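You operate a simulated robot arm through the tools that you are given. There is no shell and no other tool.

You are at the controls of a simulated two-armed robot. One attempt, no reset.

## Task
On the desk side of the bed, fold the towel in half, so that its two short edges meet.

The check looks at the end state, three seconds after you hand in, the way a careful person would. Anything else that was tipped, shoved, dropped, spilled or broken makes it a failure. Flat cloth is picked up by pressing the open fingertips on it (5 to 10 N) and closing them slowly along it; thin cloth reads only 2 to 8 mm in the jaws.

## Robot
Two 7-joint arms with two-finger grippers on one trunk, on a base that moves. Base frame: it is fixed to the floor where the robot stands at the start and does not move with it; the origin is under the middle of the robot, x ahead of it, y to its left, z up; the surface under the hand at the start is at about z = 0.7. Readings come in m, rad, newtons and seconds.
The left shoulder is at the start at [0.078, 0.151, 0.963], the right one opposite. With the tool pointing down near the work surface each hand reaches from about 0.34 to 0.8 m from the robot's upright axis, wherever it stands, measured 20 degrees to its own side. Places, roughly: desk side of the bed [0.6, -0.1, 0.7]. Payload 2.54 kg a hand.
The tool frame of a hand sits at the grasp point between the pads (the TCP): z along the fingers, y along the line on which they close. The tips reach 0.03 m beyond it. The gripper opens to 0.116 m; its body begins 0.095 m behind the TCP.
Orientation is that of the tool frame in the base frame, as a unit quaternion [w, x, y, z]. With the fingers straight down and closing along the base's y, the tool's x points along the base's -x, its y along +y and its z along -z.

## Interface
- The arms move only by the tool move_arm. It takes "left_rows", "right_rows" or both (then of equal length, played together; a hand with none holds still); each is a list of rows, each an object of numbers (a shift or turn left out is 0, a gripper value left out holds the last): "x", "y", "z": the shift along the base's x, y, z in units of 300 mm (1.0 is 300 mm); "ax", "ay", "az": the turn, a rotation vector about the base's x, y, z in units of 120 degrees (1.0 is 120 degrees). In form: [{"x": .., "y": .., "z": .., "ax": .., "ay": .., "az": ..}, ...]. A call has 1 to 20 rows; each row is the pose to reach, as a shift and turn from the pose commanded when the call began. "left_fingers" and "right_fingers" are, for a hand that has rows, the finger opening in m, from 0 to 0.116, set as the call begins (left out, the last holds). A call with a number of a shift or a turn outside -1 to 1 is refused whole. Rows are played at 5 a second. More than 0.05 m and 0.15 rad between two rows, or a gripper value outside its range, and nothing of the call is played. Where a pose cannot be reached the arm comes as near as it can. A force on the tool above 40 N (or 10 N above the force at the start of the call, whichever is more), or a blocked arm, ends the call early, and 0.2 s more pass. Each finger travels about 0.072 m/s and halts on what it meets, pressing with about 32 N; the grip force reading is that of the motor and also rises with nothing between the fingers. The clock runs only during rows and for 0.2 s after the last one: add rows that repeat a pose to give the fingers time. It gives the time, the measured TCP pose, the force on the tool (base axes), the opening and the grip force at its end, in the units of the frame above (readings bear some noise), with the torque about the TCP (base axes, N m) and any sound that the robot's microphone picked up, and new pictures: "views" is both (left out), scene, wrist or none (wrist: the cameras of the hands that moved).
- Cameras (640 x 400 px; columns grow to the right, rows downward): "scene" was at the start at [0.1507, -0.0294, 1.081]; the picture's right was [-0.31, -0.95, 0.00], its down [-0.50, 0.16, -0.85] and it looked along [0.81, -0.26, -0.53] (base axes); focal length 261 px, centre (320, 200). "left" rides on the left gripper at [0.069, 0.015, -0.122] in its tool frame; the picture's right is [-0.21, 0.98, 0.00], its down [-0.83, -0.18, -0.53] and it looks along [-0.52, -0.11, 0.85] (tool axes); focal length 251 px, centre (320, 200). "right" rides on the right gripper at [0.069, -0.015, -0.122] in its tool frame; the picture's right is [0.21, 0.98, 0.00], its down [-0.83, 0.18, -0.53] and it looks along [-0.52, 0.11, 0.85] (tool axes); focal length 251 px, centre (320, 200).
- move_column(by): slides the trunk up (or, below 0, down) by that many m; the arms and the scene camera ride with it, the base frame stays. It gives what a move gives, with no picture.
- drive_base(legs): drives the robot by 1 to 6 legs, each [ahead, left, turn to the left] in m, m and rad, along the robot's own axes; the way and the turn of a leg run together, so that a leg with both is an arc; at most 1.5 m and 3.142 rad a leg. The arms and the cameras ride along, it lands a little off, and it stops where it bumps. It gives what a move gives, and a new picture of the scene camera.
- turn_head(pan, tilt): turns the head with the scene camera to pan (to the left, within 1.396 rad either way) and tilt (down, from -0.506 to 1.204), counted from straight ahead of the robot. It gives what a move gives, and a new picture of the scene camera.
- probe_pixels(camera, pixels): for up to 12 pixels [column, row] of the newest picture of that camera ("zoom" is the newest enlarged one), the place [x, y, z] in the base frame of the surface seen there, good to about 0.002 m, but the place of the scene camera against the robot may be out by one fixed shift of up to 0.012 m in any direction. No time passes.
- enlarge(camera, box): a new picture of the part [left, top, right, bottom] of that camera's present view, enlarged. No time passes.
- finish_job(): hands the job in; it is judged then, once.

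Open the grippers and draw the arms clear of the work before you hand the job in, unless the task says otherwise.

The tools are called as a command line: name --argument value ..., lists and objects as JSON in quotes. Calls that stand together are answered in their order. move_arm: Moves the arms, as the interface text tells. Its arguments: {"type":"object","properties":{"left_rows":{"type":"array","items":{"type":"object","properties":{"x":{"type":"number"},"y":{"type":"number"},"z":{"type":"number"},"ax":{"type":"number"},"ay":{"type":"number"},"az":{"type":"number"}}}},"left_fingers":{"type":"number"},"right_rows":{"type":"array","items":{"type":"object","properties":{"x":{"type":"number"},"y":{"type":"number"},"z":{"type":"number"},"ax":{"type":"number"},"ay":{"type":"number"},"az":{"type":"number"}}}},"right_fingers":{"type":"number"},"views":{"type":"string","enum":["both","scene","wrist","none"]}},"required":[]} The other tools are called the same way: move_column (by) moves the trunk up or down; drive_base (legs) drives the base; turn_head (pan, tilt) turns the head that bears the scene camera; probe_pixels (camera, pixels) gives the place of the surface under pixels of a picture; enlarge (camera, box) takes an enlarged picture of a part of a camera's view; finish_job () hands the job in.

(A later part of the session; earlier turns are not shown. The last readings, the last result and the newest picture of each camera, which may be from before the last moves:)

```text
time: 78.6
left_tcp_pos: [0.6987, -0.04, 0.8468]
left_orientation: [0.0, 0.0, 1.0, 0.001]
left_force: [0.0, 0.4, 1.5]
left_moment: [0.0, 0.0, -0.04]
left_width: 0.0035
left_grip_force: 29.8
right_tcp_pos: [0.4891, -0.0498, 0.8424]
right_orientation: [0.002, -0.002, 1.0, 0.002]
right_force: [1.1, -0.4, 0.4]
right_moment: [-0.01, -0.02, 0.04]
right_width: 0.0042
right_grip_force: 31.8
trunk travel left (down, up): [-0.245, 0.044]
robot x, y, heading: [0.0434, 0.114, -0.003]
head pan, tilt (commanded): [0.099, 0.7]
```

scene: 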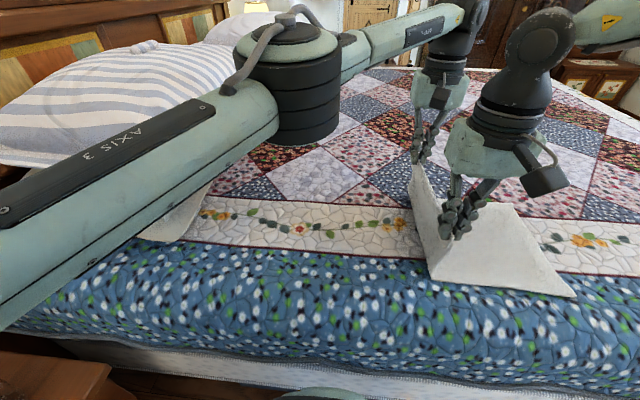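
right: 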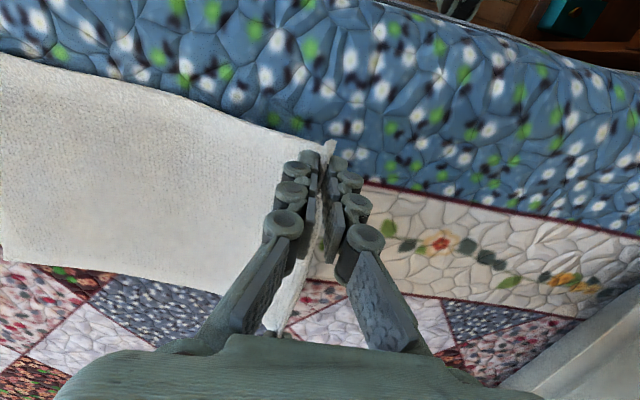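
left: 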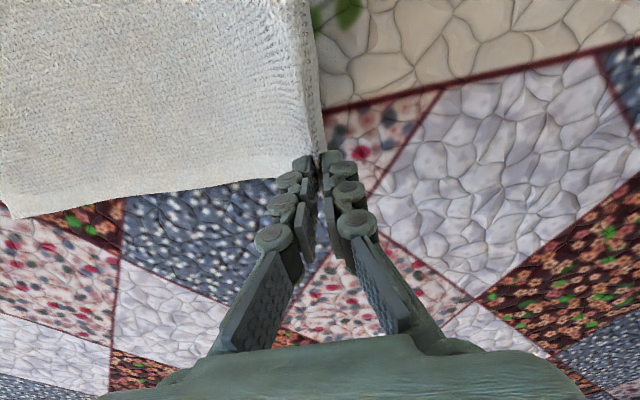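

The towel edge is up and following cleanly. I drive another 0.10 m to the right to carry it over the fold line.

drive_base --legs '[[0.0, -0.1, 0.0]]'

turn_head --pan 0.0 --tilt 0.75

```text
time: 80.2
left_tcp_pos: [0.6983, -0.1376, 0.847]
left_orientation: [0.0, 0.0, 1.0, 0.0]
left_force: [0.1, -0.4, -1.3]
left_moment: [-0.05, 0.08, -0.01]
left_width: 0.0048
left_grip_force: 33.2
right_tcp_pos: [0.4884, -0.1478, 0.844]
right_orientation: [0.002, -0.001, 1.0, 0.001]
right_force: [-0.1, 0.6, 0.0]
right_moment: [-0.04, -0.02, 0.0]
right_width: 0.0047
right_grip_force: 32.6
trunk travel left (down, up): [-0.245, 0.044]
robot x, y, heading: [0.0431, 0.0163, -0.0]
head pan, tilt (commanded): [0.099, 0.7]
```

scene: 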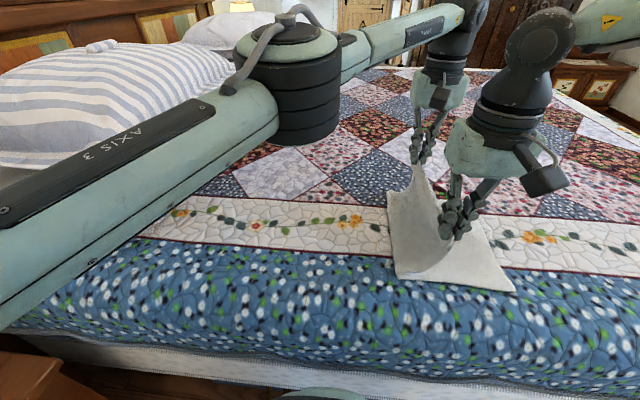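

```text
time: 80.8
left_tcp_pos: [0.6978, -0.1388, 0.8459]
left_orientation: [0.0, 0.0, 1.0, -0.001]
left_force: [-0.6, -0.4, -0.5]
left_moment: [-0.03, 0.04, -0.01]
left_width: 0.0046
left_grip_force: 34.6
right_tcp_pos: [0.4896, -0.1483, 0.8439]
right_orientation: [0.001, 0.0, 1.0, 0.001]
right_force: [0.6, -0.2, -0.8]
right_moment: [-0.04, 0.0, 0.0]
right_width: 0.0045
right_grip_force: 32.2
trunk travel left (down, up): [-0.245, 0.044]
robot x, y, heading: [0.044, 0.0173, -0.0]
head pan, tilt (commanded): [0.0, 0.75]
```

scene: 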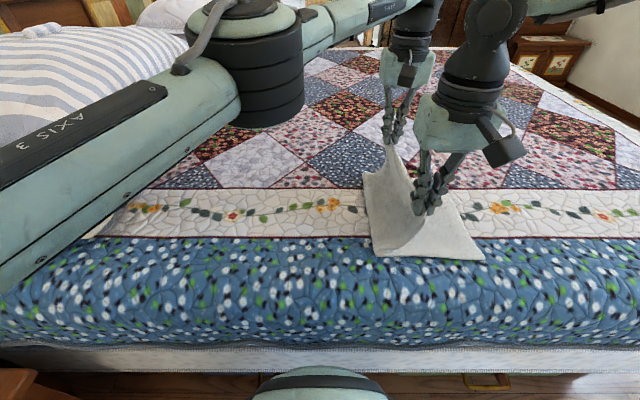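

The leaf is up and curling over. I enlarge to see where the fold line and right edge are.

enlarge --camera "scene" --box '[320, 120, 520, 280]'

probe_pixels --camera "scene" --pixels '[[375, 256], [483, 259], [367, 200], [372, 235], [460, 205], [440, 245], [400, 250], [365, 180]]'

```text
2.50 times, centred on (420, 200) of scene
```

zoom: 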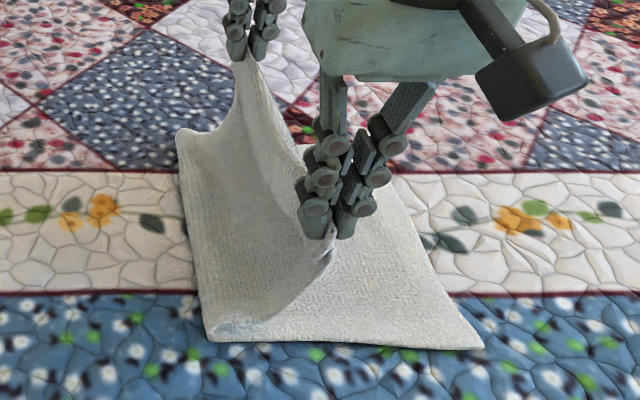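

```text
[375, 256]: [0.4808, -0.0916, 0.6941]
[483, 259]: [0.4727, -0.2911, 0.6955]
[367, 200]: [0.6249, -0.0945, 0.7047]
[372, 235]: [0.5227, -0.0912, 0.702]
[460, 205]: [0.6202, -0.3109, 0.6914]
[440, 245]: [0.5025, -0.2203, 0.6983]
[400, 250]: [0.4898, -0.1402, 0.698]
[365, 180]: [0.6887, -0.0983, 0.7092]
```

The fold line sits nicely at y≈−0.093 and the right edge at ≈−0.29. To leave room for tilting the hands later, I shift both hands 0.05 m left relative to the robot while lowering a little, then drive 0.10 m right.

move_arm --left_rows '[{"y": 0.06, "z": -0.02}, {"y": 0.12, "z": -0.05}, {"y": 0.167, "z": -0.083}]' --right_rows '[{"y": 0.07, "z": -0.02}, {"y": 0.14, "z": -0.05}, {"y": 0.195, "z": -0.078}]' --views "none"

drive_base --legs '[[0.0, -0.1, 0.0]]'

```text
time: 81.7
left_tcp_pos: [0.6986, -0.0863, 0.8213]
left_orientation: [-0.001, -0.001, 1.0, 0.0]
left_force: [-0.3, 1.9, 0.8]
left_moment: [-0.04, 0.02, 0.0]
left_width: 0.0033
left_grip_force: 30.5
right_tcp_pos: [0.4906, -0.0885, 0.8167]
right_orientation: [0.002, 0.0, 1.0, 0.0]
right_force: [-0.1, 0.8, -1.3]
right_moment: [-0.06, -0.01, -0.04]
right_width: 0.0046
right_grip_force: 32.4
trunk travel left (down, up): [-0.245, 0.044]
robot x, y, heading: [0.0429, 0.0161, -0.003]
head pan, tilt (commanded): [0.0, 0.75]
```

```text
time: 83.3
left_tcp_pos: [0.6983, -0.1872, 0.8208]
left_orientation: [-0.001, 0.002, 1.0, 0.001]
left_force: [0.6, 0.5, 0.5]
left_moment: [-0.06, 0.01, -0.02]
left_width: 0.0033
left_grip_force: 31.2
right_tcp_pos: [0.4897, -0.1889, 0.8183]
right_orientation: [0.001, 0.002, 1.0, 0.001]
right_force: [-0.4, -1.6, -0.4]
right_moment: [-0.02, -0.01, -0.02]
right_width: 0.0038
right_grip_force: 32.4
trunk travel left (down, up): [-0.245, 0.044]
robot x, y, heading: [0.0424, -0.0862, -0.002]
head pan, tilt (commanded): [0.0, 0.75]
```

scene: 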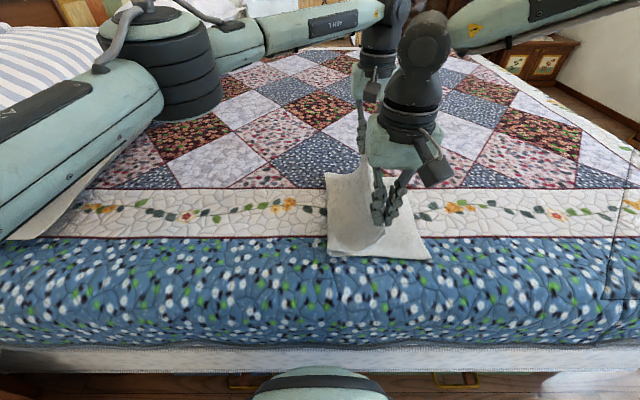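

Both at y≈−0.188. Now I shift the hands 0.05 m left relative to the robot again while tilting both ~30° (fingers leaning toward +y) and lowering slightly.

move_arm --left_rows '[{"y": 0.04, "z": -0.02, "ax": 0.06}, {"y": 0.08, "z": -0.04, "ax": 0.12}, {"y": 0.12, "z": -0.06, "ax": 0.18}, {"y": 0.16, "z": -0.08, "ax": 0.24}]' --right_rows '[{"y": 0.04, "z": -0.02, "ax": 0.06}, {"y": 0.08, "z": -0.04, "ax": 0.12}, {"y": 0.12, "z": -0.06, "ax": 0.18}, {"y": 0.16, "z": -0.08, "ax": 0.24}]' --views "scene"

```text
time: 84.3
left_tcp_pos: [0.6953, -0.1377, 0.7977]
left_orientation: [0.0, 0.003, 0.97, 0.244]
left_force: [-0.4, 0.7, 0.5]
left_moment: [-0.08, 0.01, 0.03]
left_width: 0.0047
left_grip_force: 36.1
right_tcp_pos: [0.4897, -0.1383, 0.7944]
right_orientation: [0.003, 0.002, 0.968, 0.251]
right_force: [0.7, -1.6, -0.3]
right_moment: [-0.03, -0.02, 0.0]
right_width: 0.0038
right_grip_force: 32.7
trunk travel left (down, up): [-0.245, 0.044]
robot x, y, heading: [0.0418, -0.0842, -0.003]
head pan, tilt (commanded): [0.0, 0.75]
```

scene: 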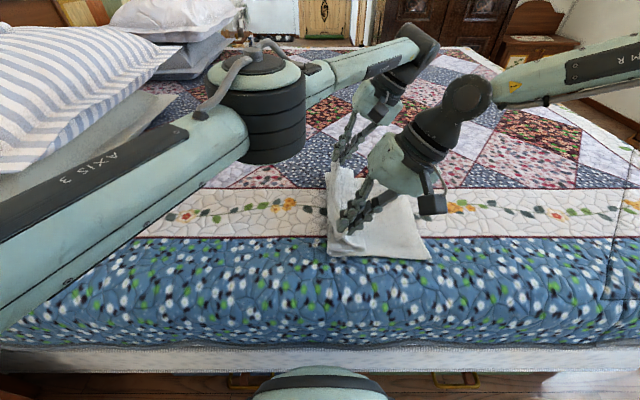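

Both tilted ~28°. I drive 0.09 m further right so the edge arrives above its mate.

drive_base --legs '[[0.0, -0.09, 0.0]]'

enlarge --camera "scene" --box '[220, 100, 460, 290]'

```text
time: 85.8
left_tcp_pos: [0.6946, -0.2255, 0.7967]
left_orientation: [0.0, 0.001, 0.97, 0.243]
left_force: [0.6, 1.6, -0.2]
left_moment: [-0.03, 0.02, -0.02]
left_width: 0.0045
left_grip_force: 30.3
right_tcp_pos: [0.4896, -0.2267, 0.7939]
right_orientation: [0.001, 0.0, 0.968, 0.249]
right_force: [-1.0, -2.3, 1.8]
right_moment: [0.02, -0.02, 0.01]
right_width: 0.0033
right_grip_force: 29.7
trunk travel left (down, up): [-0.245, 0.044]
robot x, y, heading: [0.0465, -0.1762, 0.003]
head pan, tilt (commanded): [0.0, 0.75]
```

scene: 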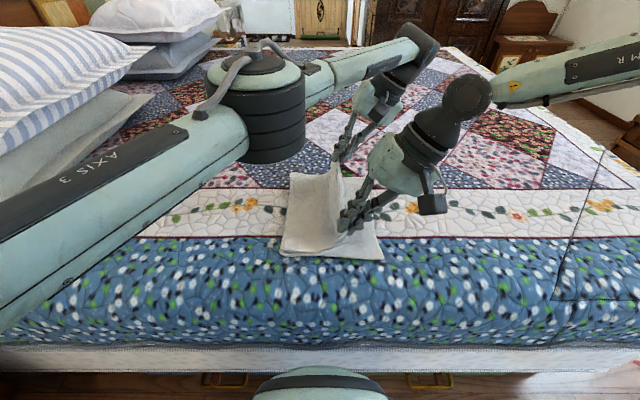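

```text
2.11 times, centred on (340, 195) of scene
```

zoom: 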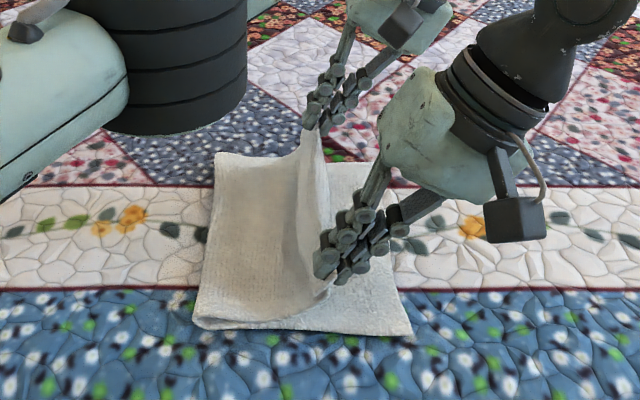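

The leaf is arching over. I probe the fold line, lower layer's right corners and the leaf near the hands.

probe_pixels --camera "zoom" --pixels '[[408, 332], [198, 322], [218, 158], [366, 170], [395, 270], [260, 240], [312, 240], [300, 300], [350, 310]]'

move_arm --left_rows '[{"z": 0.0}]' --right_rows '[{"z": 0.0}]' --views "wrist"

```text
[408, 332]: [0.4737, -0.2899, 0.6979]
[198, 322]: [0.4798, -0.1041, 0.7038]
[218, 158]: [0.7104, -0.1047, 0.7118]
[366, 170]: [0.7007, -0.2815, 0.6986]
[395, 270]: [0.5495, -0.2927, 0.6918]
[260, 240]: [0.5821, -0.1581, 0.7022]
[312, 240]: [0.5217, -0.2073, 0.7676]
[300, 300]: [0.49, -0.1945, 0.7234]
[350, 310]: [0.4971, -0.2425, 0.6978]
```

```text
time: 86.2
left_tcp_pos: [0.6949, -0.2251, 0.7974]
left_orientation: [0.002, 0.001, 0.97, 0.244]
left_force: [0.1, -0.1, 0.2]
left_moment: [-0.11, 0.03, 0.01]
left_width: 0.0043
left_grip_force: 35.4
right_tcp_pos: [0.4905, -0.2265, 0.7941]
right_orientation: [0.001, 0.0, 0.968, 0.249]
right_force: [0.2, -0.4, -1.1]
right_moment: [0.0, 0.02, 0.01]
right_width: 0.0047
right_grip_force: 30.9
trunk travel left (down, up): [-0.245, 0.044]
robot x, y, heading: [0.0407, -0.1751, -0.003]
head pan, tilt (commanded): [0.0, 0.75]
```

right: 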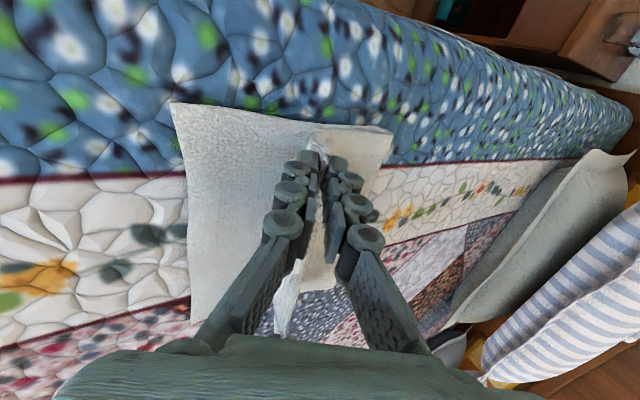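
left: 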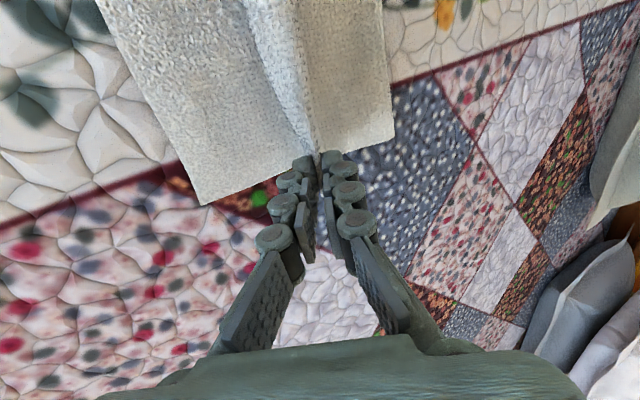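

Now I probe the lower layer's right edge with the wrist cameras for accurate targets.

probe_pixels --camera "right" --pixels '[[175, 107], [195, 314], [186, 210], [388, 135], [260, 150], [300, 285], [345, 150]]'

probe_pixels --camera "left" --pixels '[[205, 199], [150, 90], [392, 135], [385, 70], [250, 150], [290, 60], [350, 80]]'

```text
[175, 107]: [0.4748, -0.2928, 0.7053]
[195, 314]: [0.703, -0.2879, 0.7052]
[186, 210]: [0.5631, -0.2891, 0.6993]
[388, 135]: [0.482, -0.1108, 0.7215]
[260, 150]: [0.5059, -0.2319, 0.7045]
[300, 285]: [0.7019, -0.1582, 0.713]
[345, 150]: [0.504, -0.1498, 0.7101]
```

```text
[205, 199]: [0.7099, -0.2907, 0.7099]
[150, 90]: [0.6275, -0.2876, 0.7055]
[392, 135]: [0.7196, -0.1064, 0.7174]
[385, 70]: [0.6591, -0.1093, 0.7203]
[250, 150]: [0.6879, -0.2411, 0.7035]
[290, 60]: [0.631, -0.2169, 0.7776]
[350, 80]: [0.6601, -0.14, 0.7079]
```

The lower layer's right corners are at (0.475,−0.2935) and (0.710,−0.2915). The jaws' cloth needs to end ~5 cm short of that; I lower both ~3.5 cm, then drive the last 3 cm right.

move_arm --left_rows '[{"z": -0.04}, {"z": -0.08}, {"z": -0.12}]' --right_rows '[{"z": -0.04}, {"z": -0.08}, {"z": -0.11}]' --views "none"

drive_base --legs '[[0.0, -0.032, 0.0]]'

move_arm --left_rows '[{"z": 0.0}]' --right_rows '[{"z": 0.0}]' --views "both"

```text
time: 87.0
left_tcp_pos: [0.6936, -0.2248, 0.7604]
left_orientation: [0.002, 0.001, 0.97, 0.242]
left_force: [1.3, 0.5, -0.3]
left_moment: [-0.03, 0.02, -0.01]
left_width: 0.005
left_grip_force: 31.9
right_tcp_pos: [0.4892, -0.2258, 0.7609]
right_orientation: [0.0, 0.0, 0.968, 0.25]
right_force: [-0.6, -0.3, 0.8]
right_moment: [-0.07, 0.0, 0.03]
right_width: 0.0039
right_grip_force: 32.8
trunk travel left (down, up): [-0.245, 0.044]
robot x, y, heading: [0.0432, -0.1732, 0.004]
head pan, tilt (commanded): [0.0, 0.75]
```

```text
time: 88.0
left_tcp_pos: [0.6939, -0.256, 0.7615]
left_orientation: [0.0, 0.0, 0.97, 0.242]
left_force: [0.8, 0.5, -0.2]
left_moment: [-0.03, 0.01, 0.0]
left_width: 0.005
left_grip_force: 32.6
right_tcp_pos: [0.4892, -0.2576, 0.7617]
right_orientation: [0.001, -0.001, 0.968, 0.25]
right_force: [-0.2, -0.5, 0.8]
right_moment: [0.0, -0.01, -0.03]
right_width: 0.0045
right_grip_force: 33.9
trunk travel left (down, up): [-0.245, 0.044]
robot x, y, heading: [0.0444, -0.2041, 0.002]
head pan, tilt (commanded): [0.0, 0.75]
```

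scene: 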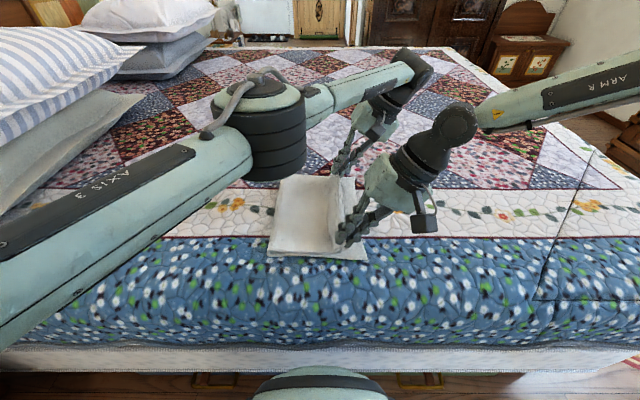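

```text
time: 88.4
left_tcp_pos: [0.6936, -0.256, 0.7613]
left_orientation: [0.001, 0.001, 0.97, 0.242]
left_force: [-0.7, 1.1, 0.5]
left_moment: [-0.02, -0.04, 0.01]
left_width: 0.0045
left_grip_force: 34.7
right_tcp_pos: [0.4889, -0.2567, 0.7612]
right_orientation: [0.001, 0.0, 0.968, 0.25]
right_force: [0.2, -0.9, 1.5]
right_moment: [-0.02, 0.02, -0.02]
right_width: 0.0033
right_grip_force: 30.7
trunk travel left (down, up): [-0.245, 0.044]
robot x, y, heading: [0.0454, -0.2061, -0.001]
head pan, tilt (commanded): [0.0, 0.75]
```

scene: 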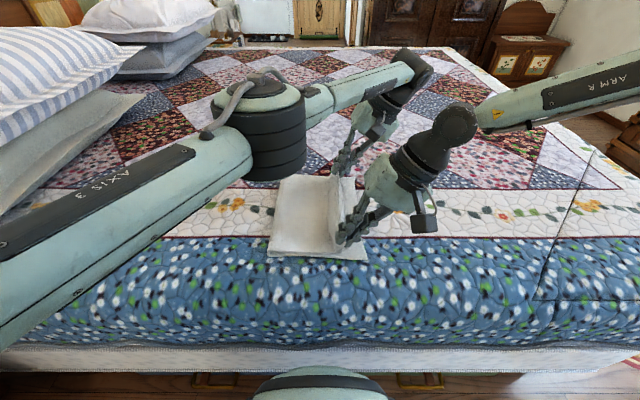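
right: 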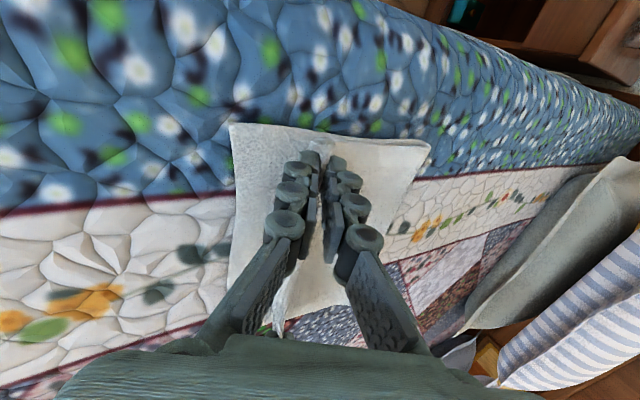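
left: 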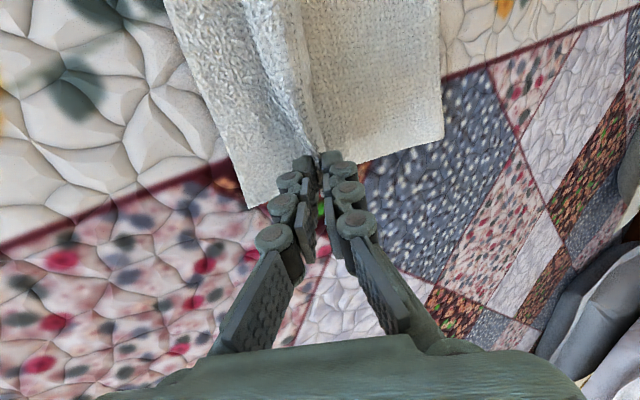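

I check whether the lower layer moved and where the fold is now.

probe_pixels --camera "right" --pixels '[[234, 129], [229, 300], [426, 148], [390, 220], [350, 155], [264, 150]]'

probe_pixels --camera "left" --pixels '[[250, 202], [205, 90], [440, 132], [436, 60], [310, 60], [270, 60], [265, 150]]'

enlarge --camera "left" --box '[160, 0, 460, 220]'

```text
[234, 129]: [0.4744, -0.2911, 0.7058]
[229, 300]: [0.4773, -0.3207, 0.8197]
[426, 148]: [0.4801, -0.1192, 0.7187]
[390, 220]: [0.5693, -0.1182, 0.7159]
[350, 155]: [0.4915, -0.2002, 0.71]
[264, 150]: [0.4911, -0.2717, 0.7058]
```

```text
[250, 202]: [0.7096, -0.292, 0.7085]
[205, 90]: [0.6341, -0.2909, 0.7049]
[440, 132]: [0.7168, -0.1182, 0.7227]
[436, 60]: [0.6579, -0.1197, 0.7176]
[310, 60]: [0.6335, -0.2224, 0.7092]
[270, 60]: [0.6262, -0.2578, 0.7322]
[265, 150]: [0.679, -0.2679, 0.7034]
```

```text
1.82 times, centred on (310, 110) of left
```

zoom: 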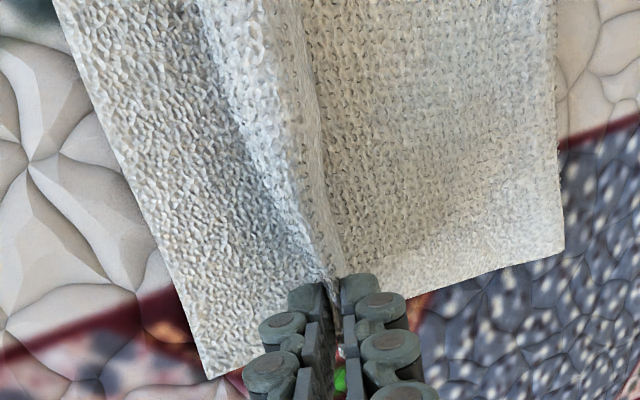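

The lower layer hasn't moved (edge y≈−0.292), the fold was pulled to ≈−0.119, and a ~4 cm hem from the pinch is folded on top. I move both hands back +1.2 cm in y and lower a bit before releasing.

move_arm --left_rows '[{"y": 0.02, "z": -0.01}, {"y": 0.04, "z": -0.02}, {"y": 0.04, "z": -0.028}]' --right_rows '[{"y": 0.02, "z": -0.01}, {"y": 0.04, "z": -0.02}, {"y": 0.04, "z": -0.028}]' --views "none"

move_arm --left_rows '[{"z": 0.0}, {"z": 0.0}, {"z": 0.0}]' --right_rows '[{"z": 0.0}, {"z": 0.0}, {"z": 0.0}]' --left_fingers 0.02 --right_fingers 0.02 --views "both"

```text
time: 89.2
left_tcp_pos: [0.6942, -0.2432, 0.7511]
left_orientation: [0.0, 0.0, 0.97, 0.242]
left_force: [-0.4, -0.1, -0.6]
left_moment: [-0.05, 0.01, -0.02]
left_width: 0.0035
left_grip_force: 29.1
right_tcp_pos: [0.4905, -0.2455, 0.7537]
right_orientation: [0.001, 0.0, 0.968, 0.249]
right_force: [-0.1, 0.6, -1.0]
right_moment: [-0.03, 0.0, 0.02]
right_width: 0.0049
right_grip_force: 32.9
trunk travel left (down, up): [-0.245, 0.044]
robot x, y, heading: [0.0446, -0.2084, -0.001]
head pan, tilt (commanded): [0.0, 0.75]
```

```text
time: 90.0
left_tcp_pos: [0.6937, -0.2435, 0.7515]
left_orientation: [0.001, 0.0, 0.97, 0.241]
left_force: [0.5, 0.3, 0.3]
left_moment: [0.01, 0.04, 0.01]
left_width: 0.02
left_grip_force: 0.1
right_tcp_pos: [0.4893, -0.2455, 0.7537]
right_orientation: [0.001, -0.001, 0.968, 0.249]
right_force: [-1.5, -0.8, -0.6]
right_moment: [0.01, -0.01, 0.04]
right_width: 0.0198
right_grip_force: 0.2
trunk travel left (down, up): [-0.245, 0.044]
robot x, y, heading: [0.045, -0.2046, 0.005]
head pan, tilt (commanded): [0.0, 0.75]
```

scene: 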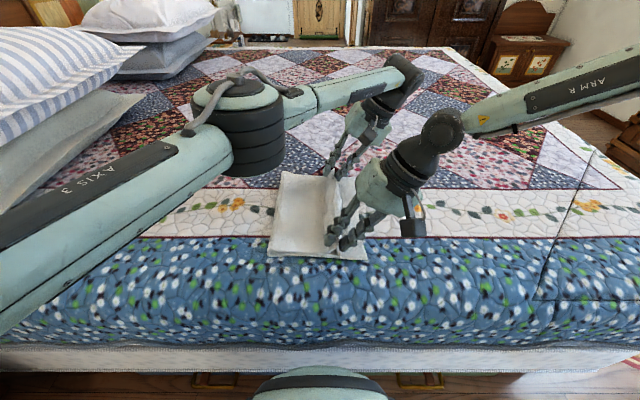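
right: 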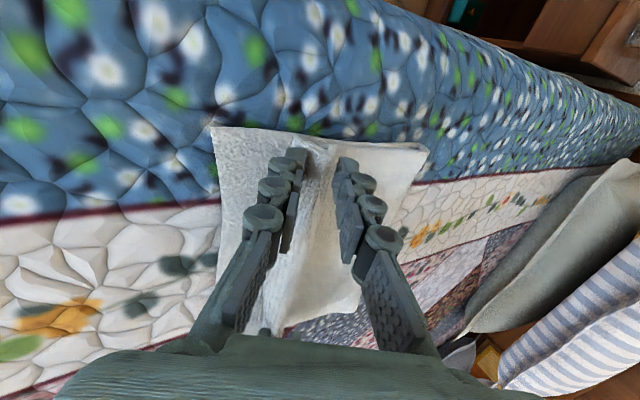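
left: 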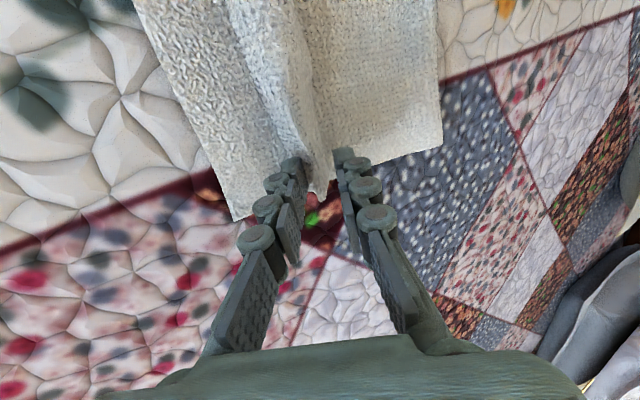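

Released to 2 cm; the hem has partly sprung open. I look closer in both wrist views.

enlarge --camera "left" --box '[120, 0, 460, 220]'

enlarge --camera "right" --box '[180, 100, 460, 350]'

probe_pixels --camera "left" --pixels '[[225, 60], [245, 60], [265, 60], [290, 60], [310, 60], [330, 60], [370, 60], [430, 60], [325, 185], [245, 205]]'

```text
1.82 times, centred on (290, 110) of left
```

zoom: 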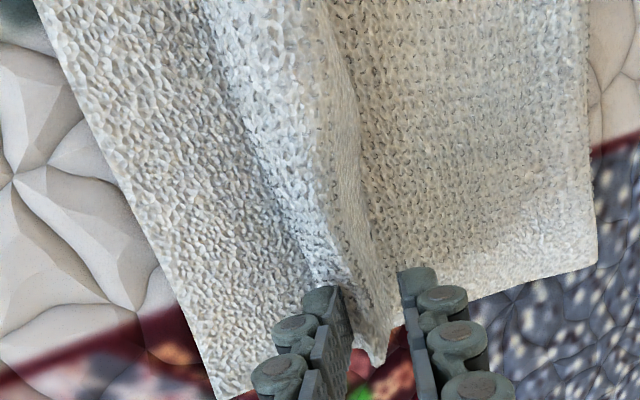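

```text
1.60 times, centred on (320, 225) of right
```

zoom: 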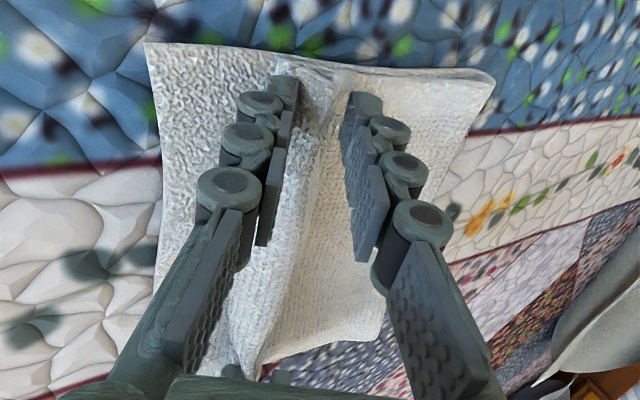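

```text
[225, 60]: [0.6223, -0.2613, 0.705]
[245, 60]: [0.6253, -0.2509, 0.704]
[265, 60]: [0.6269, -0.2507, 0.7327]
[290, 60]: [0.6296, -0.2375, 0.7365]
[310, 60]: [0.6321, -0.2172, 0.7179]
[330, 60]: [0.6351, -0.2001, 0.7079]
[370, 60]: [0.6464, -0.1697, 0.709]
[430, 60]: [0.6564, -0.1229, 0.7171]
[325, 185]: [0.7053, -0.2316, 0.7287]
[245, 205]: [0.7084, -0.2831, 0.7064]
```

The hem (≈3–4 cm) stands partly lifted: its free edge faces inward (+y) about 2 cm above the leaf. I withdraw both hands along their tilted axis, which also nudges the hem outward, and look again.

move_arm --left_rows '[{"y": -0.02, "z": 0.04}, {"y": -0.045, "z": 0.085}, {"y": -0.07, "z": 0.13}, {"y": -0.1, "z": 0.19}, {"y": -0.12, "z": 0.28}]' --right_rows '[{"y": -0.02, "z": 0.04}, {"y": -0.045, "z": 0.085}, {"y": -0.07, "z": 0.13}, {"y": -0.1, "z": 0.19}, {"y": -0.12, "z": 0.28}]' --views "both"

```text
time: 91.2
left_tcp_pos: [0.6836, -0.2682, 0.8253]
left_orientation: [0.002, 0.001, 0.97, 0.241]
left_force: [0.2, 0.4, -0.3]
left_moment: [-0.03, 0.03, 0.02]
left_width: 0.0199
left_grip_force: 0.0
left hand out of reach, approached as far as the arm can: row 3, 4, 5
right_tcp_pos: [0.4885, -0.2792, 0.8361]
right_orientation: [0.0, 0.0, 0.968, 0.25]
right_force: [-0.1, -1.1, -0.2]
right_moment: [0.02, 0.0, 0.01]
right_width: 0.02
right_grip_force: 0.1
trunk travel left (down, up): [-0.245, 0.044]
robot x, y, heading: [0.0383, -0.2052, 0.002]
head pan, tilt (commanded): [0.0, 0.75]
```

scene: 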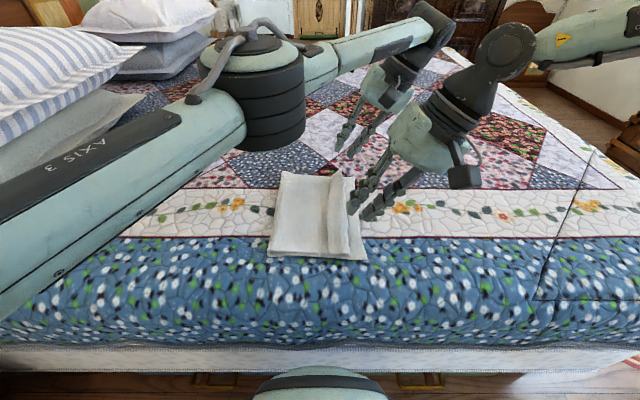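
right: 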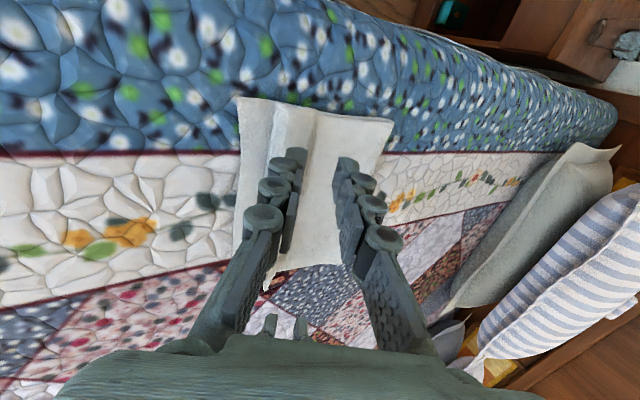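
left: 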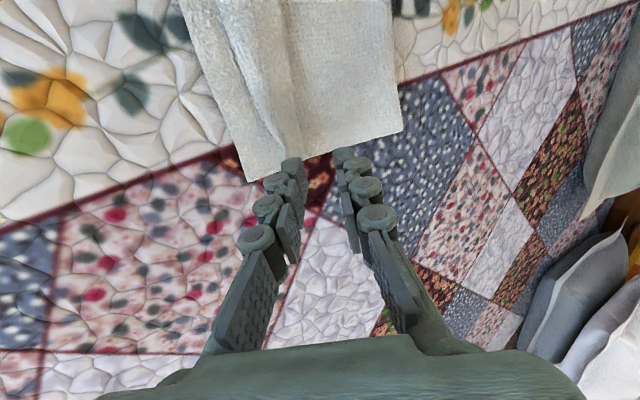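

Hands are clear above. I zoom on the folded towel to see the hem.

enlarge --camera "scene" --box '[240, 150, 400, 270]'

enlarge --camera "right" --box '[200, 70, 420, 300]'

enlarge --camera "left" --box '[160, 0, 420, 190]'

```text
3.33 times, centred on (320, 210) of scene
```

zoom: 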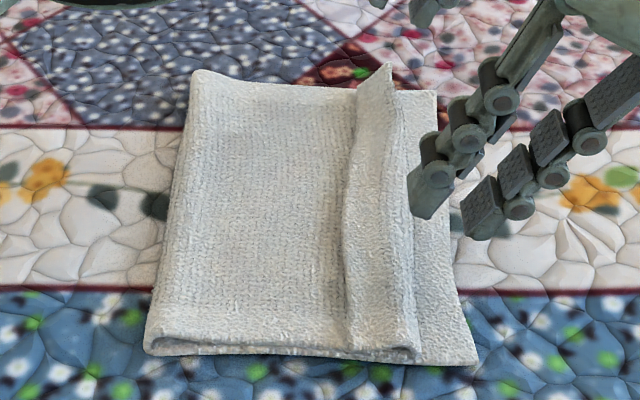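

```text
1.74 times, centred on (310, 185) of right
```

zoom: 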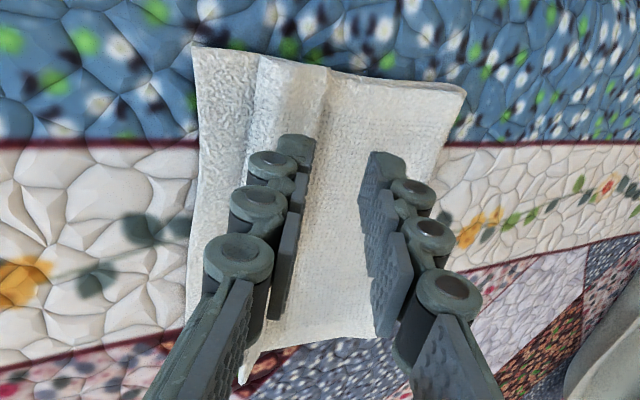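

```text
2.11 times, centred on (290, 95) of left
```

zoom: 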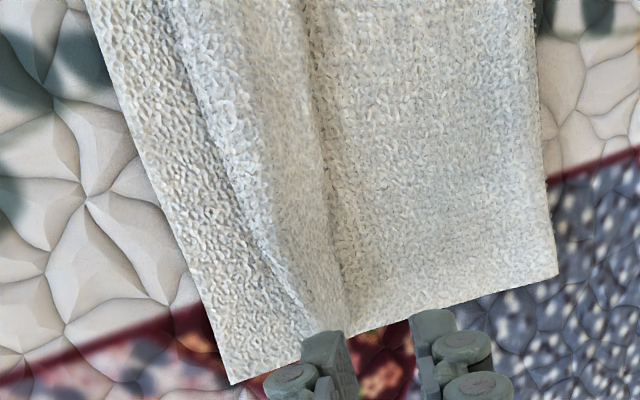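

A ~4 cm hem is folded back on top of the leaf (free edge at about scene (328,219), crest at (347,240)). I probe it to plan flipping it outward.

probe_pixels --camera "scene" --pixels '[[332, 188], [330, 205], [327, 219], [325, 235], [328, 250], [347, 189], [347, 215], [350, 240], [340, 171], [302, 216], [361, 250], [338, 215]]'

probe_pixels --camera "right" --pixels '[[292, 105], [312, 110], [275, 100], [300, 125], [320, 125], [282, 140], [240, 110], [380, 125]]'

probe_pixels --camera "left" --pixels '[[297, 150], [288, 100], [265, 60], [285, 60], [240, 60], [255, 100], [280, 140], [260, 130]]'

```text
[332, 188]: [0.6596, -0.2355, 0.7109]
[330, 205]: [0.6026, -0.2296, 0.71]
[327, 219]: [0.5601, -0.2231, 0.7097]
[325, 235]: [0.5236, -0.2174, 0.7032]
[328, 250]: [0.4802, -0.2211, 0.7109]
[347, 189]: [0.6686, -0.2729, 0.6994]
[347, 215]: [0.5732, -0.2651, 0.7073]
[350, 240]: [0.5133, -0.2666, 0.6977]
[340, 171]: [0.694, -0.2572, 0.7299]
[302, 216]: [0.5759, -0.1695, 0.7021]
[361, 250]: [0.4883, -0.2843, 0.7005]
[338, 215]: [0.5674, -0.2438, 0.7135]
```

```text
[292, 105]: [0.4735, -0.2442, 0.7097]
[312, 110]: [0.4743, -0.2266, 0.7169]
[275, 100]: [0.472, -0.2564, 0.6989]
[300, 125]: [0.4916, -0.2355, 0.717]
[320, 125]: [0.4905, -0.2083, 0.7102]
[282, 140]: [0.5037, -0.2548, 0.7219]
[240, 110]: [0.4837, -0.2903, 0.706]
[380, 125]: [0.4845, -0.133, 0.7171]
```

```text
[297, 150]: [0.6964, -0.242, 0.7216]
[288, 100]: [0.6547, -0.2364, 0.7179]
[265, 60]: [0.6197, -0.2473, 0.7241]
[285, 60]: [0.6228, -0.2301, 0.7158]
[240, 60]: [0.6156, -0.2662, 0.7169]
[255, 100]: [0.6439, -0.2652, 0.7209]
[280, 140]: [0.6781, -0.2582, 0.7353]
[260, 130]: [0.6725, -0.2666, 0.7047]
```

The hem: crest y≈−0.262, free edge y≈−0.218 (near) to −0.238 (far), lower edge y≈−0.292. I'll flip it outward by pushing its free edge with open, spread fingertips of the left hand; first I park the right hand aside and bring the left upright over the leaf.

move_arm --left_rows '[{"z": 0.06}, {"x": -0.05, "y": 0.07, "z": 0.15, "ax": -0.058}, {"x": -0.12, "y": 0.15, "z": 0.15, "ax": -0.116}, {"x": -0.2, "y": 0.24, "z": 0.15, "ax": -0.174}, {"x": -0.279, "y": 0.327, "z": 0.15, "ax": -0.2325}, {"x": -0.279, "y": 0.327, "z": 0.15, "ax": -0.2325}]' --right_rows '[{"y": -0.1, "z": 0.08, "ax": -0.05}, {"x": -0.03, "y": -0.22, "z": 0.16, "ax": -0.1}, {"x": -0.06, "y": -0.34, "z": 0.22, "ax": -0.15}, {"x": -0.1, "y": -0.46, "z": 0.26, "ax": -0.2}, {"x": -0.128, "y": -0.57, "z": 0.28, "ax": -0.2413}, {"x": -0.128, "y": -0.57, "z": 0.28, "ax": -0.2413}]' --views "none"

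move_arm --left_rows '[{"az": -0.07}, {"az": -0.14}, {"az": -0.21}, {"az": -0.28}, {"az": -0.35}, {"az": -0.42}, {"az": -0.49}, {"az": -0.56}, {"az": -0.63}, {"az": -0.7}, {"az": -0.75}, {"az": -0.75}]' --left_fingers 0.1 --views "both"

```text
time: 92.6
left_tcp_pos: [0.6012, -0.1693, 0.8699]
left_orientation: [0.001, 0.0, 1.0, 0.0]
left_force: [0.0, 0.2, 0.5]
left_moment: [0.02, -0.01, -0.02]
left_width: 0.0199
left_grip_force: 0.1
right_tcp_pos: [0.4496, -0.4535, 0.9237]
right_orientation: [0.0, 0.0, 1.0, -0.001]
right_force: [0.1, -0.6, -0.4]
right_moment: [0.0, 0.01, 0.01]
right_width: 0.0199
right_grip_force: 0.0
trunk travel left (down, up): [-0.245, 0.044]
robot x, y, heading: [0.0436, -0.204, 0.004]
head pan, tilt (commanded): [0.0, 0.75]
```

```text
time: 95.2
left_tcp_pos: [0.4516, -0.1477, 0.9356]
left_orientation: [0.009, 0.662, 0.749, 0.015]
left_force: [-3.4, 0.6, 1.9]
left_moment: [-0.05, -0.26, -0.01]
left_width: 0.1004
left_grip_force: 0.1
left hand out of reach, approached as far as the arm can: row 8, 9, 10, 11, 12
right_tcp_pos: [0.4461, -0.4524, 0.9249]
right_orientation: [0.003, 0.0, 1.0, 0.0]
right_force: [-2.2, -0.3, 1.6]
right_moment: [0.0, -0.15, -0.01]
right_width: 0.0197
right_grip_force: 0.1
trunk travel left (down, up): [-0.245, 0.044]
robot x, y, heading: [0.0416, -0.2053, 0.0]
head pan, tilt (commanded): [0.0, 0.75]
```

scene: 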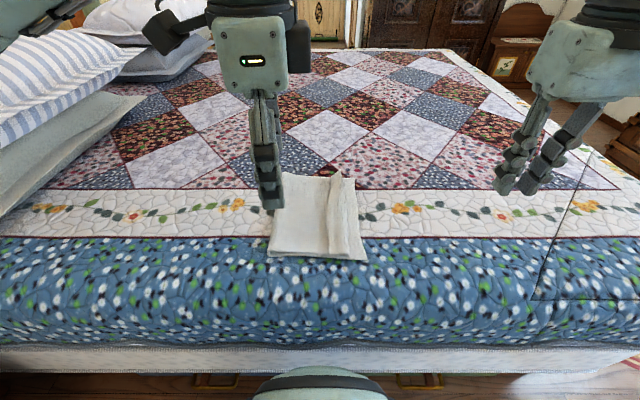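
left: 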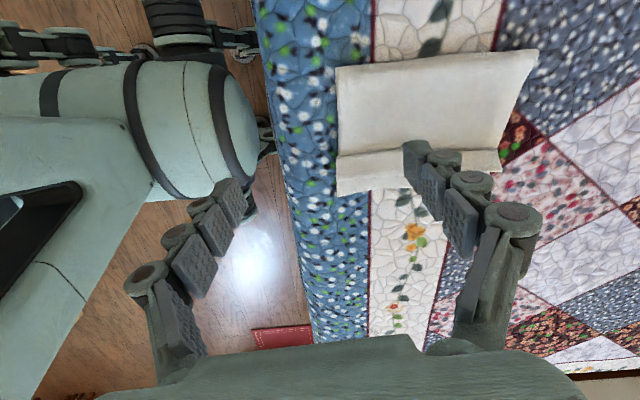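

The yaw turn nearly reached −83° but the arm drifted back to (0.45,−0.15,0.94). I test whether it can go forward over the towel with this yaw.

move_arm --left_rows '[{"x": 0.1, "z": -0.05}, {"x": 0.22, "z": -0.12}, {"x": 0.34, "z": -0.2}, {"x": 0.46, "z": -0.28}, {"x": 0.46, "z": -0.36}]' --views "scene"

```text
time: 96.4
left_tcp_pos: [0.4644, -0.1501, 0.8669]
left_orientation: [0.019, 0.653, 0.756, 0.031]
left_force: [-0.1, 0.1, -1.0]
left_moment: [0.0, -0.01, -0.01]
left_width: 0.0997
left_grip_force: 0.1
left hand out of reach, approached as far as the arm can: row 1, 2, 3, 4, 5
right_tcp_pos: [0.4495, -0.4535, 0.9223]
right_orientation: [0.001, 0.0, 1.0, -0.001]
right_force: [-0.2, 0.5, 0.6]
right_moment: [-0.03, 0.02, -0.03]
right_width: 0.0202
right_grip_force: 0.1
trunk travel left (down, up): [-0.245, 0.044]
robot x, y, heading: [0.0414, -0.2077, 0.005]
head pan, tilt (commanded): [0.0, 0.75]
```

scene: 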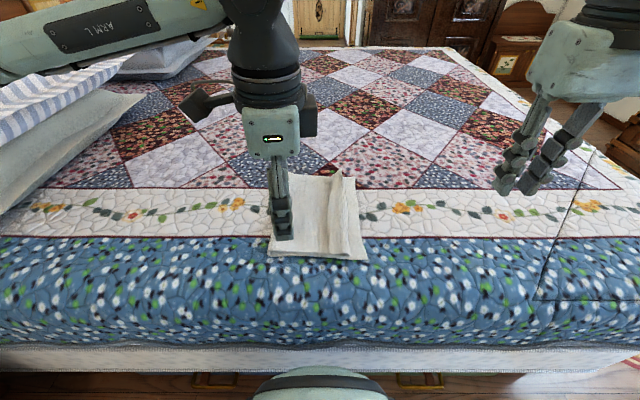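

That yaw isn't workable, so I turn the left hand back to yaw 0 and will push with vertical closed fingers instead.

move_arm --left_rows '[{"z": 0.08, "az": 0.068}, {"z": 0.12, "az": 0.136}, {"z": 0.12, "az": 0.204}, {"z": 0.12, "az": 0.272}, {"z": 0.12, "az": 0.34}, {"z": 0.12, "az": 0.408}, {"z": 0.12, "az": 0.476}, {"z": 0.12, "az": 0.544}, {"z": 0.12, "az": 0.612}, {"z": 0.12, "az": 0.68}, {"z": 0.12, "az": 0.68}]' --left_fingers 0.03 --views "scene"

```text
time: 98.8
left_tcp_pos: [0.4678, -0.1398, 0.9031]
left_orientation: [-0.001, 0.01, 1.0, 0.015]
left_force: [-0.7, 0.3, 0.2]
left_moment: [0.0, -0.01, 0.01]
left_width: 0.03
left_grip_force: 0.0
right_tcp_pos: [0.4491, -0.4532, 0.9218]
right_orientation: [0.0, 0.0, 1.0, 0.0]
right_force: [-0.9, 0.2, -0.3]
right_moment: [0.0, -0.02, 0.01]
right_width: 0.0203
right_grip_force: 0.0
trunk travel left (down, up): [-0.245, 0.044]
robot x, y, heading: [0.0378, -0.2074, 0.003]
head pan, tilt (commanded): [0.0, 0.75]
```

scene: 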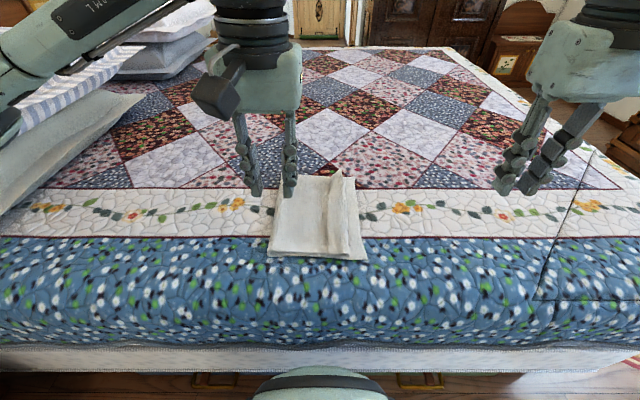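

Left hand is back upright and the towel is unchanged. I close its fingers and move it above the leaf, inside the hem's free edge near the far end.

move_arm --left_rows '[{"x": 0.13, "y": -0.03, "z": -0.04}, {"x": 0.26, "y": -0.06, "z": -0.08}, {"x": 0.39, "y": -0.1, "z": -0.14}, {"x": 0.52, "y": -0.14, "z": -0.2}, {"x": 0.64, "y": -0.17, "z": -0.26}, {"x": 0.74, "y": -0.19, "z": -0.33}, {"x": 0.74, "y": -0.19, "z": -0.33}]' --left_fingers 0.0 --views "both"

```text
time: 100.4
left_tcp_pos: [0.6893, -0.2006, 0.8035]
left_orientation: [-0.002, 0.01, 1.0, 0.014]
left_force: [-0.3, 1.0, -0.5]
left_moment: [-0.01, -0.01, -0.02]
left_width: 0.0
left_grip_force: 28.5
right_tcp_pos: [0.4485, -0.4524, 0.9223]
right_orientation: [0.001, 0.0, 1.0, 0.0]
right_force: [-0.3, -0.3, -0.4]
right_moment: [-0.03, -0.03, -0.01]
right_width: 0.0199
right_grip_force: 0.0
trunk travel left (down, up): [-0.245, 0.044]
robot x, y, heading: [0.0409, -0.2028, 0.001]
head pan, tilt (commanded): [0.0, 0.75]
```

scene: 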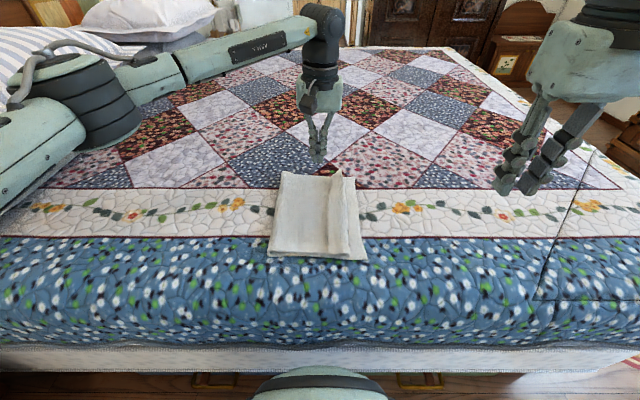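
left: 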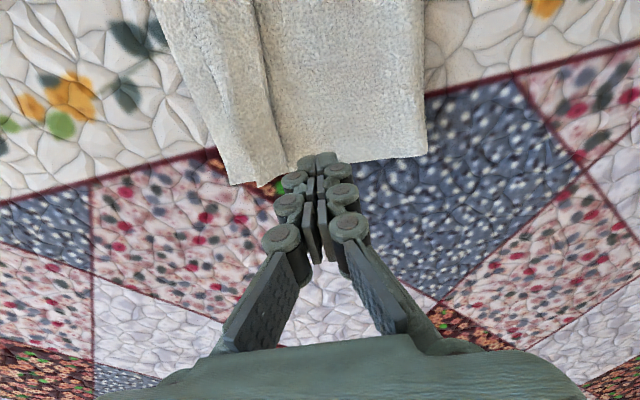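

I zoom in to see the hem's free edge relative to the closed fingertips.

enlarge --camera "left" --box '[140, 0, 440, 200]'

probe_pixels --camera "left" --pixels '[[285, 150], [275, 100], [262, 50], [257, 15], [295, 150], [270, 140], [225, 100], [230, 140], [300, 120], [195, 100], [262, 165], [420, 130]]'

```text
2.00 times, centred on (290, 100) of left
```

zoom: 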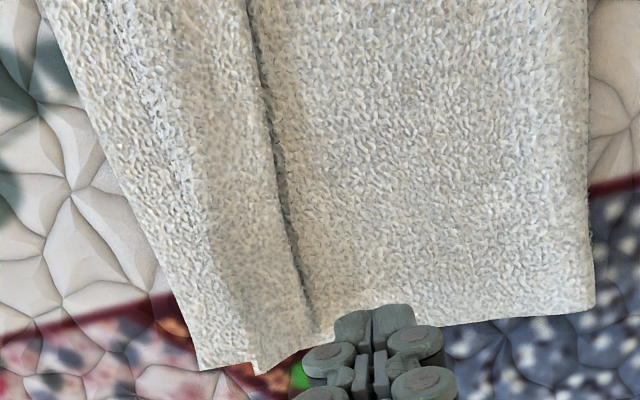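

```text
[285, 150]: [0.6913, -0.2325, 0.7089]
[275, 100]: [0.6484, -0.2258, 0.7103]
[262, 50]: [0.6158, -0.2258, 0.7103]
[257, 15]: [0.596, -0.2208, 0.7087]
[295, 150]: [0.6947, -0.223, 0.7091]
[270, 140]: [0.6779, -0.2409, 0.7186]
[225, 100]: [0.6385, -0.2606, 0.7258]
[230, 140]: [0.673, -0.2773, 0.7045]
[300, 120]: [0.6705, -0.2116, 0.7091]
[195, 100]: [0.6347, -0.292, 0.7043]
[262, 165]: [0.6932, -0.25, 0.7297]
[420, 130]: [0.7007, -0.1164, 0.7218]
```

The free edge lies at y≈−0.235 at this x, just outside the fingertips. I lower to ~4 mm above the leaf and push the free edge outward step by step.

move_arm --left_rows '[{"z": -0.08}, {"z": -0.16}, {"z": -0.2}, {"y": -0.04, "z": -0.2}, {"y": -0.08, "z": -0.2}, {"y": -0.12, "z": -0.2}, {"y": -0.16, "z": -0.192}]' --views "both"

```text
time: 102.0
left_tcp_pos: [0.6895, -0.2462, 0.7461]
left_orientation: [-0.001, 0.011, 1.0, 0.013]
left_force: [0.2, -0.1, 0.4]
left_moment: [-0.01, -0.02, -0.02]
left_width: 0.0
left_grip_force: 28.3
right_tcp_pos: [0.4506, -0.4534, 0.9227]
right_orientation: [0.001, 0.0, 1.0, 0.0]
right_force: [-0.5, 0.1, 0.5]
right_moment: [-0.01, -0.02, 0.0]
right_width: 0.0202
right_grip_force: 0.0
trunk travel left (down, up): [-0.245, 0.044]
robot x, y, heading: [0.0421, -0.2124, 0.001]
head pan, tilt (commanded): [0.0, 0.75]
```

scene: 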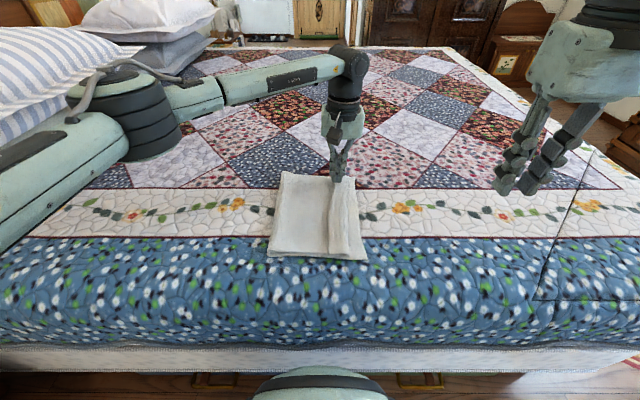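
left: 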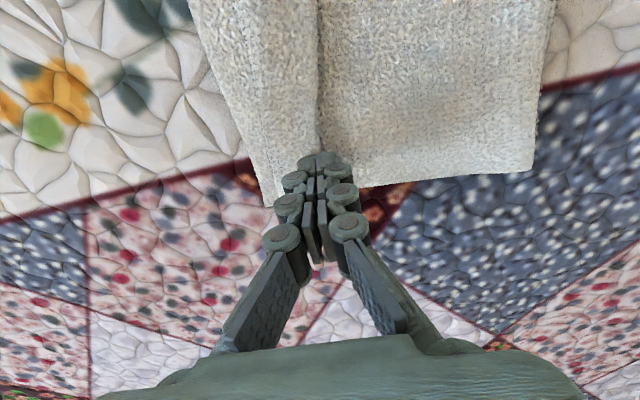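

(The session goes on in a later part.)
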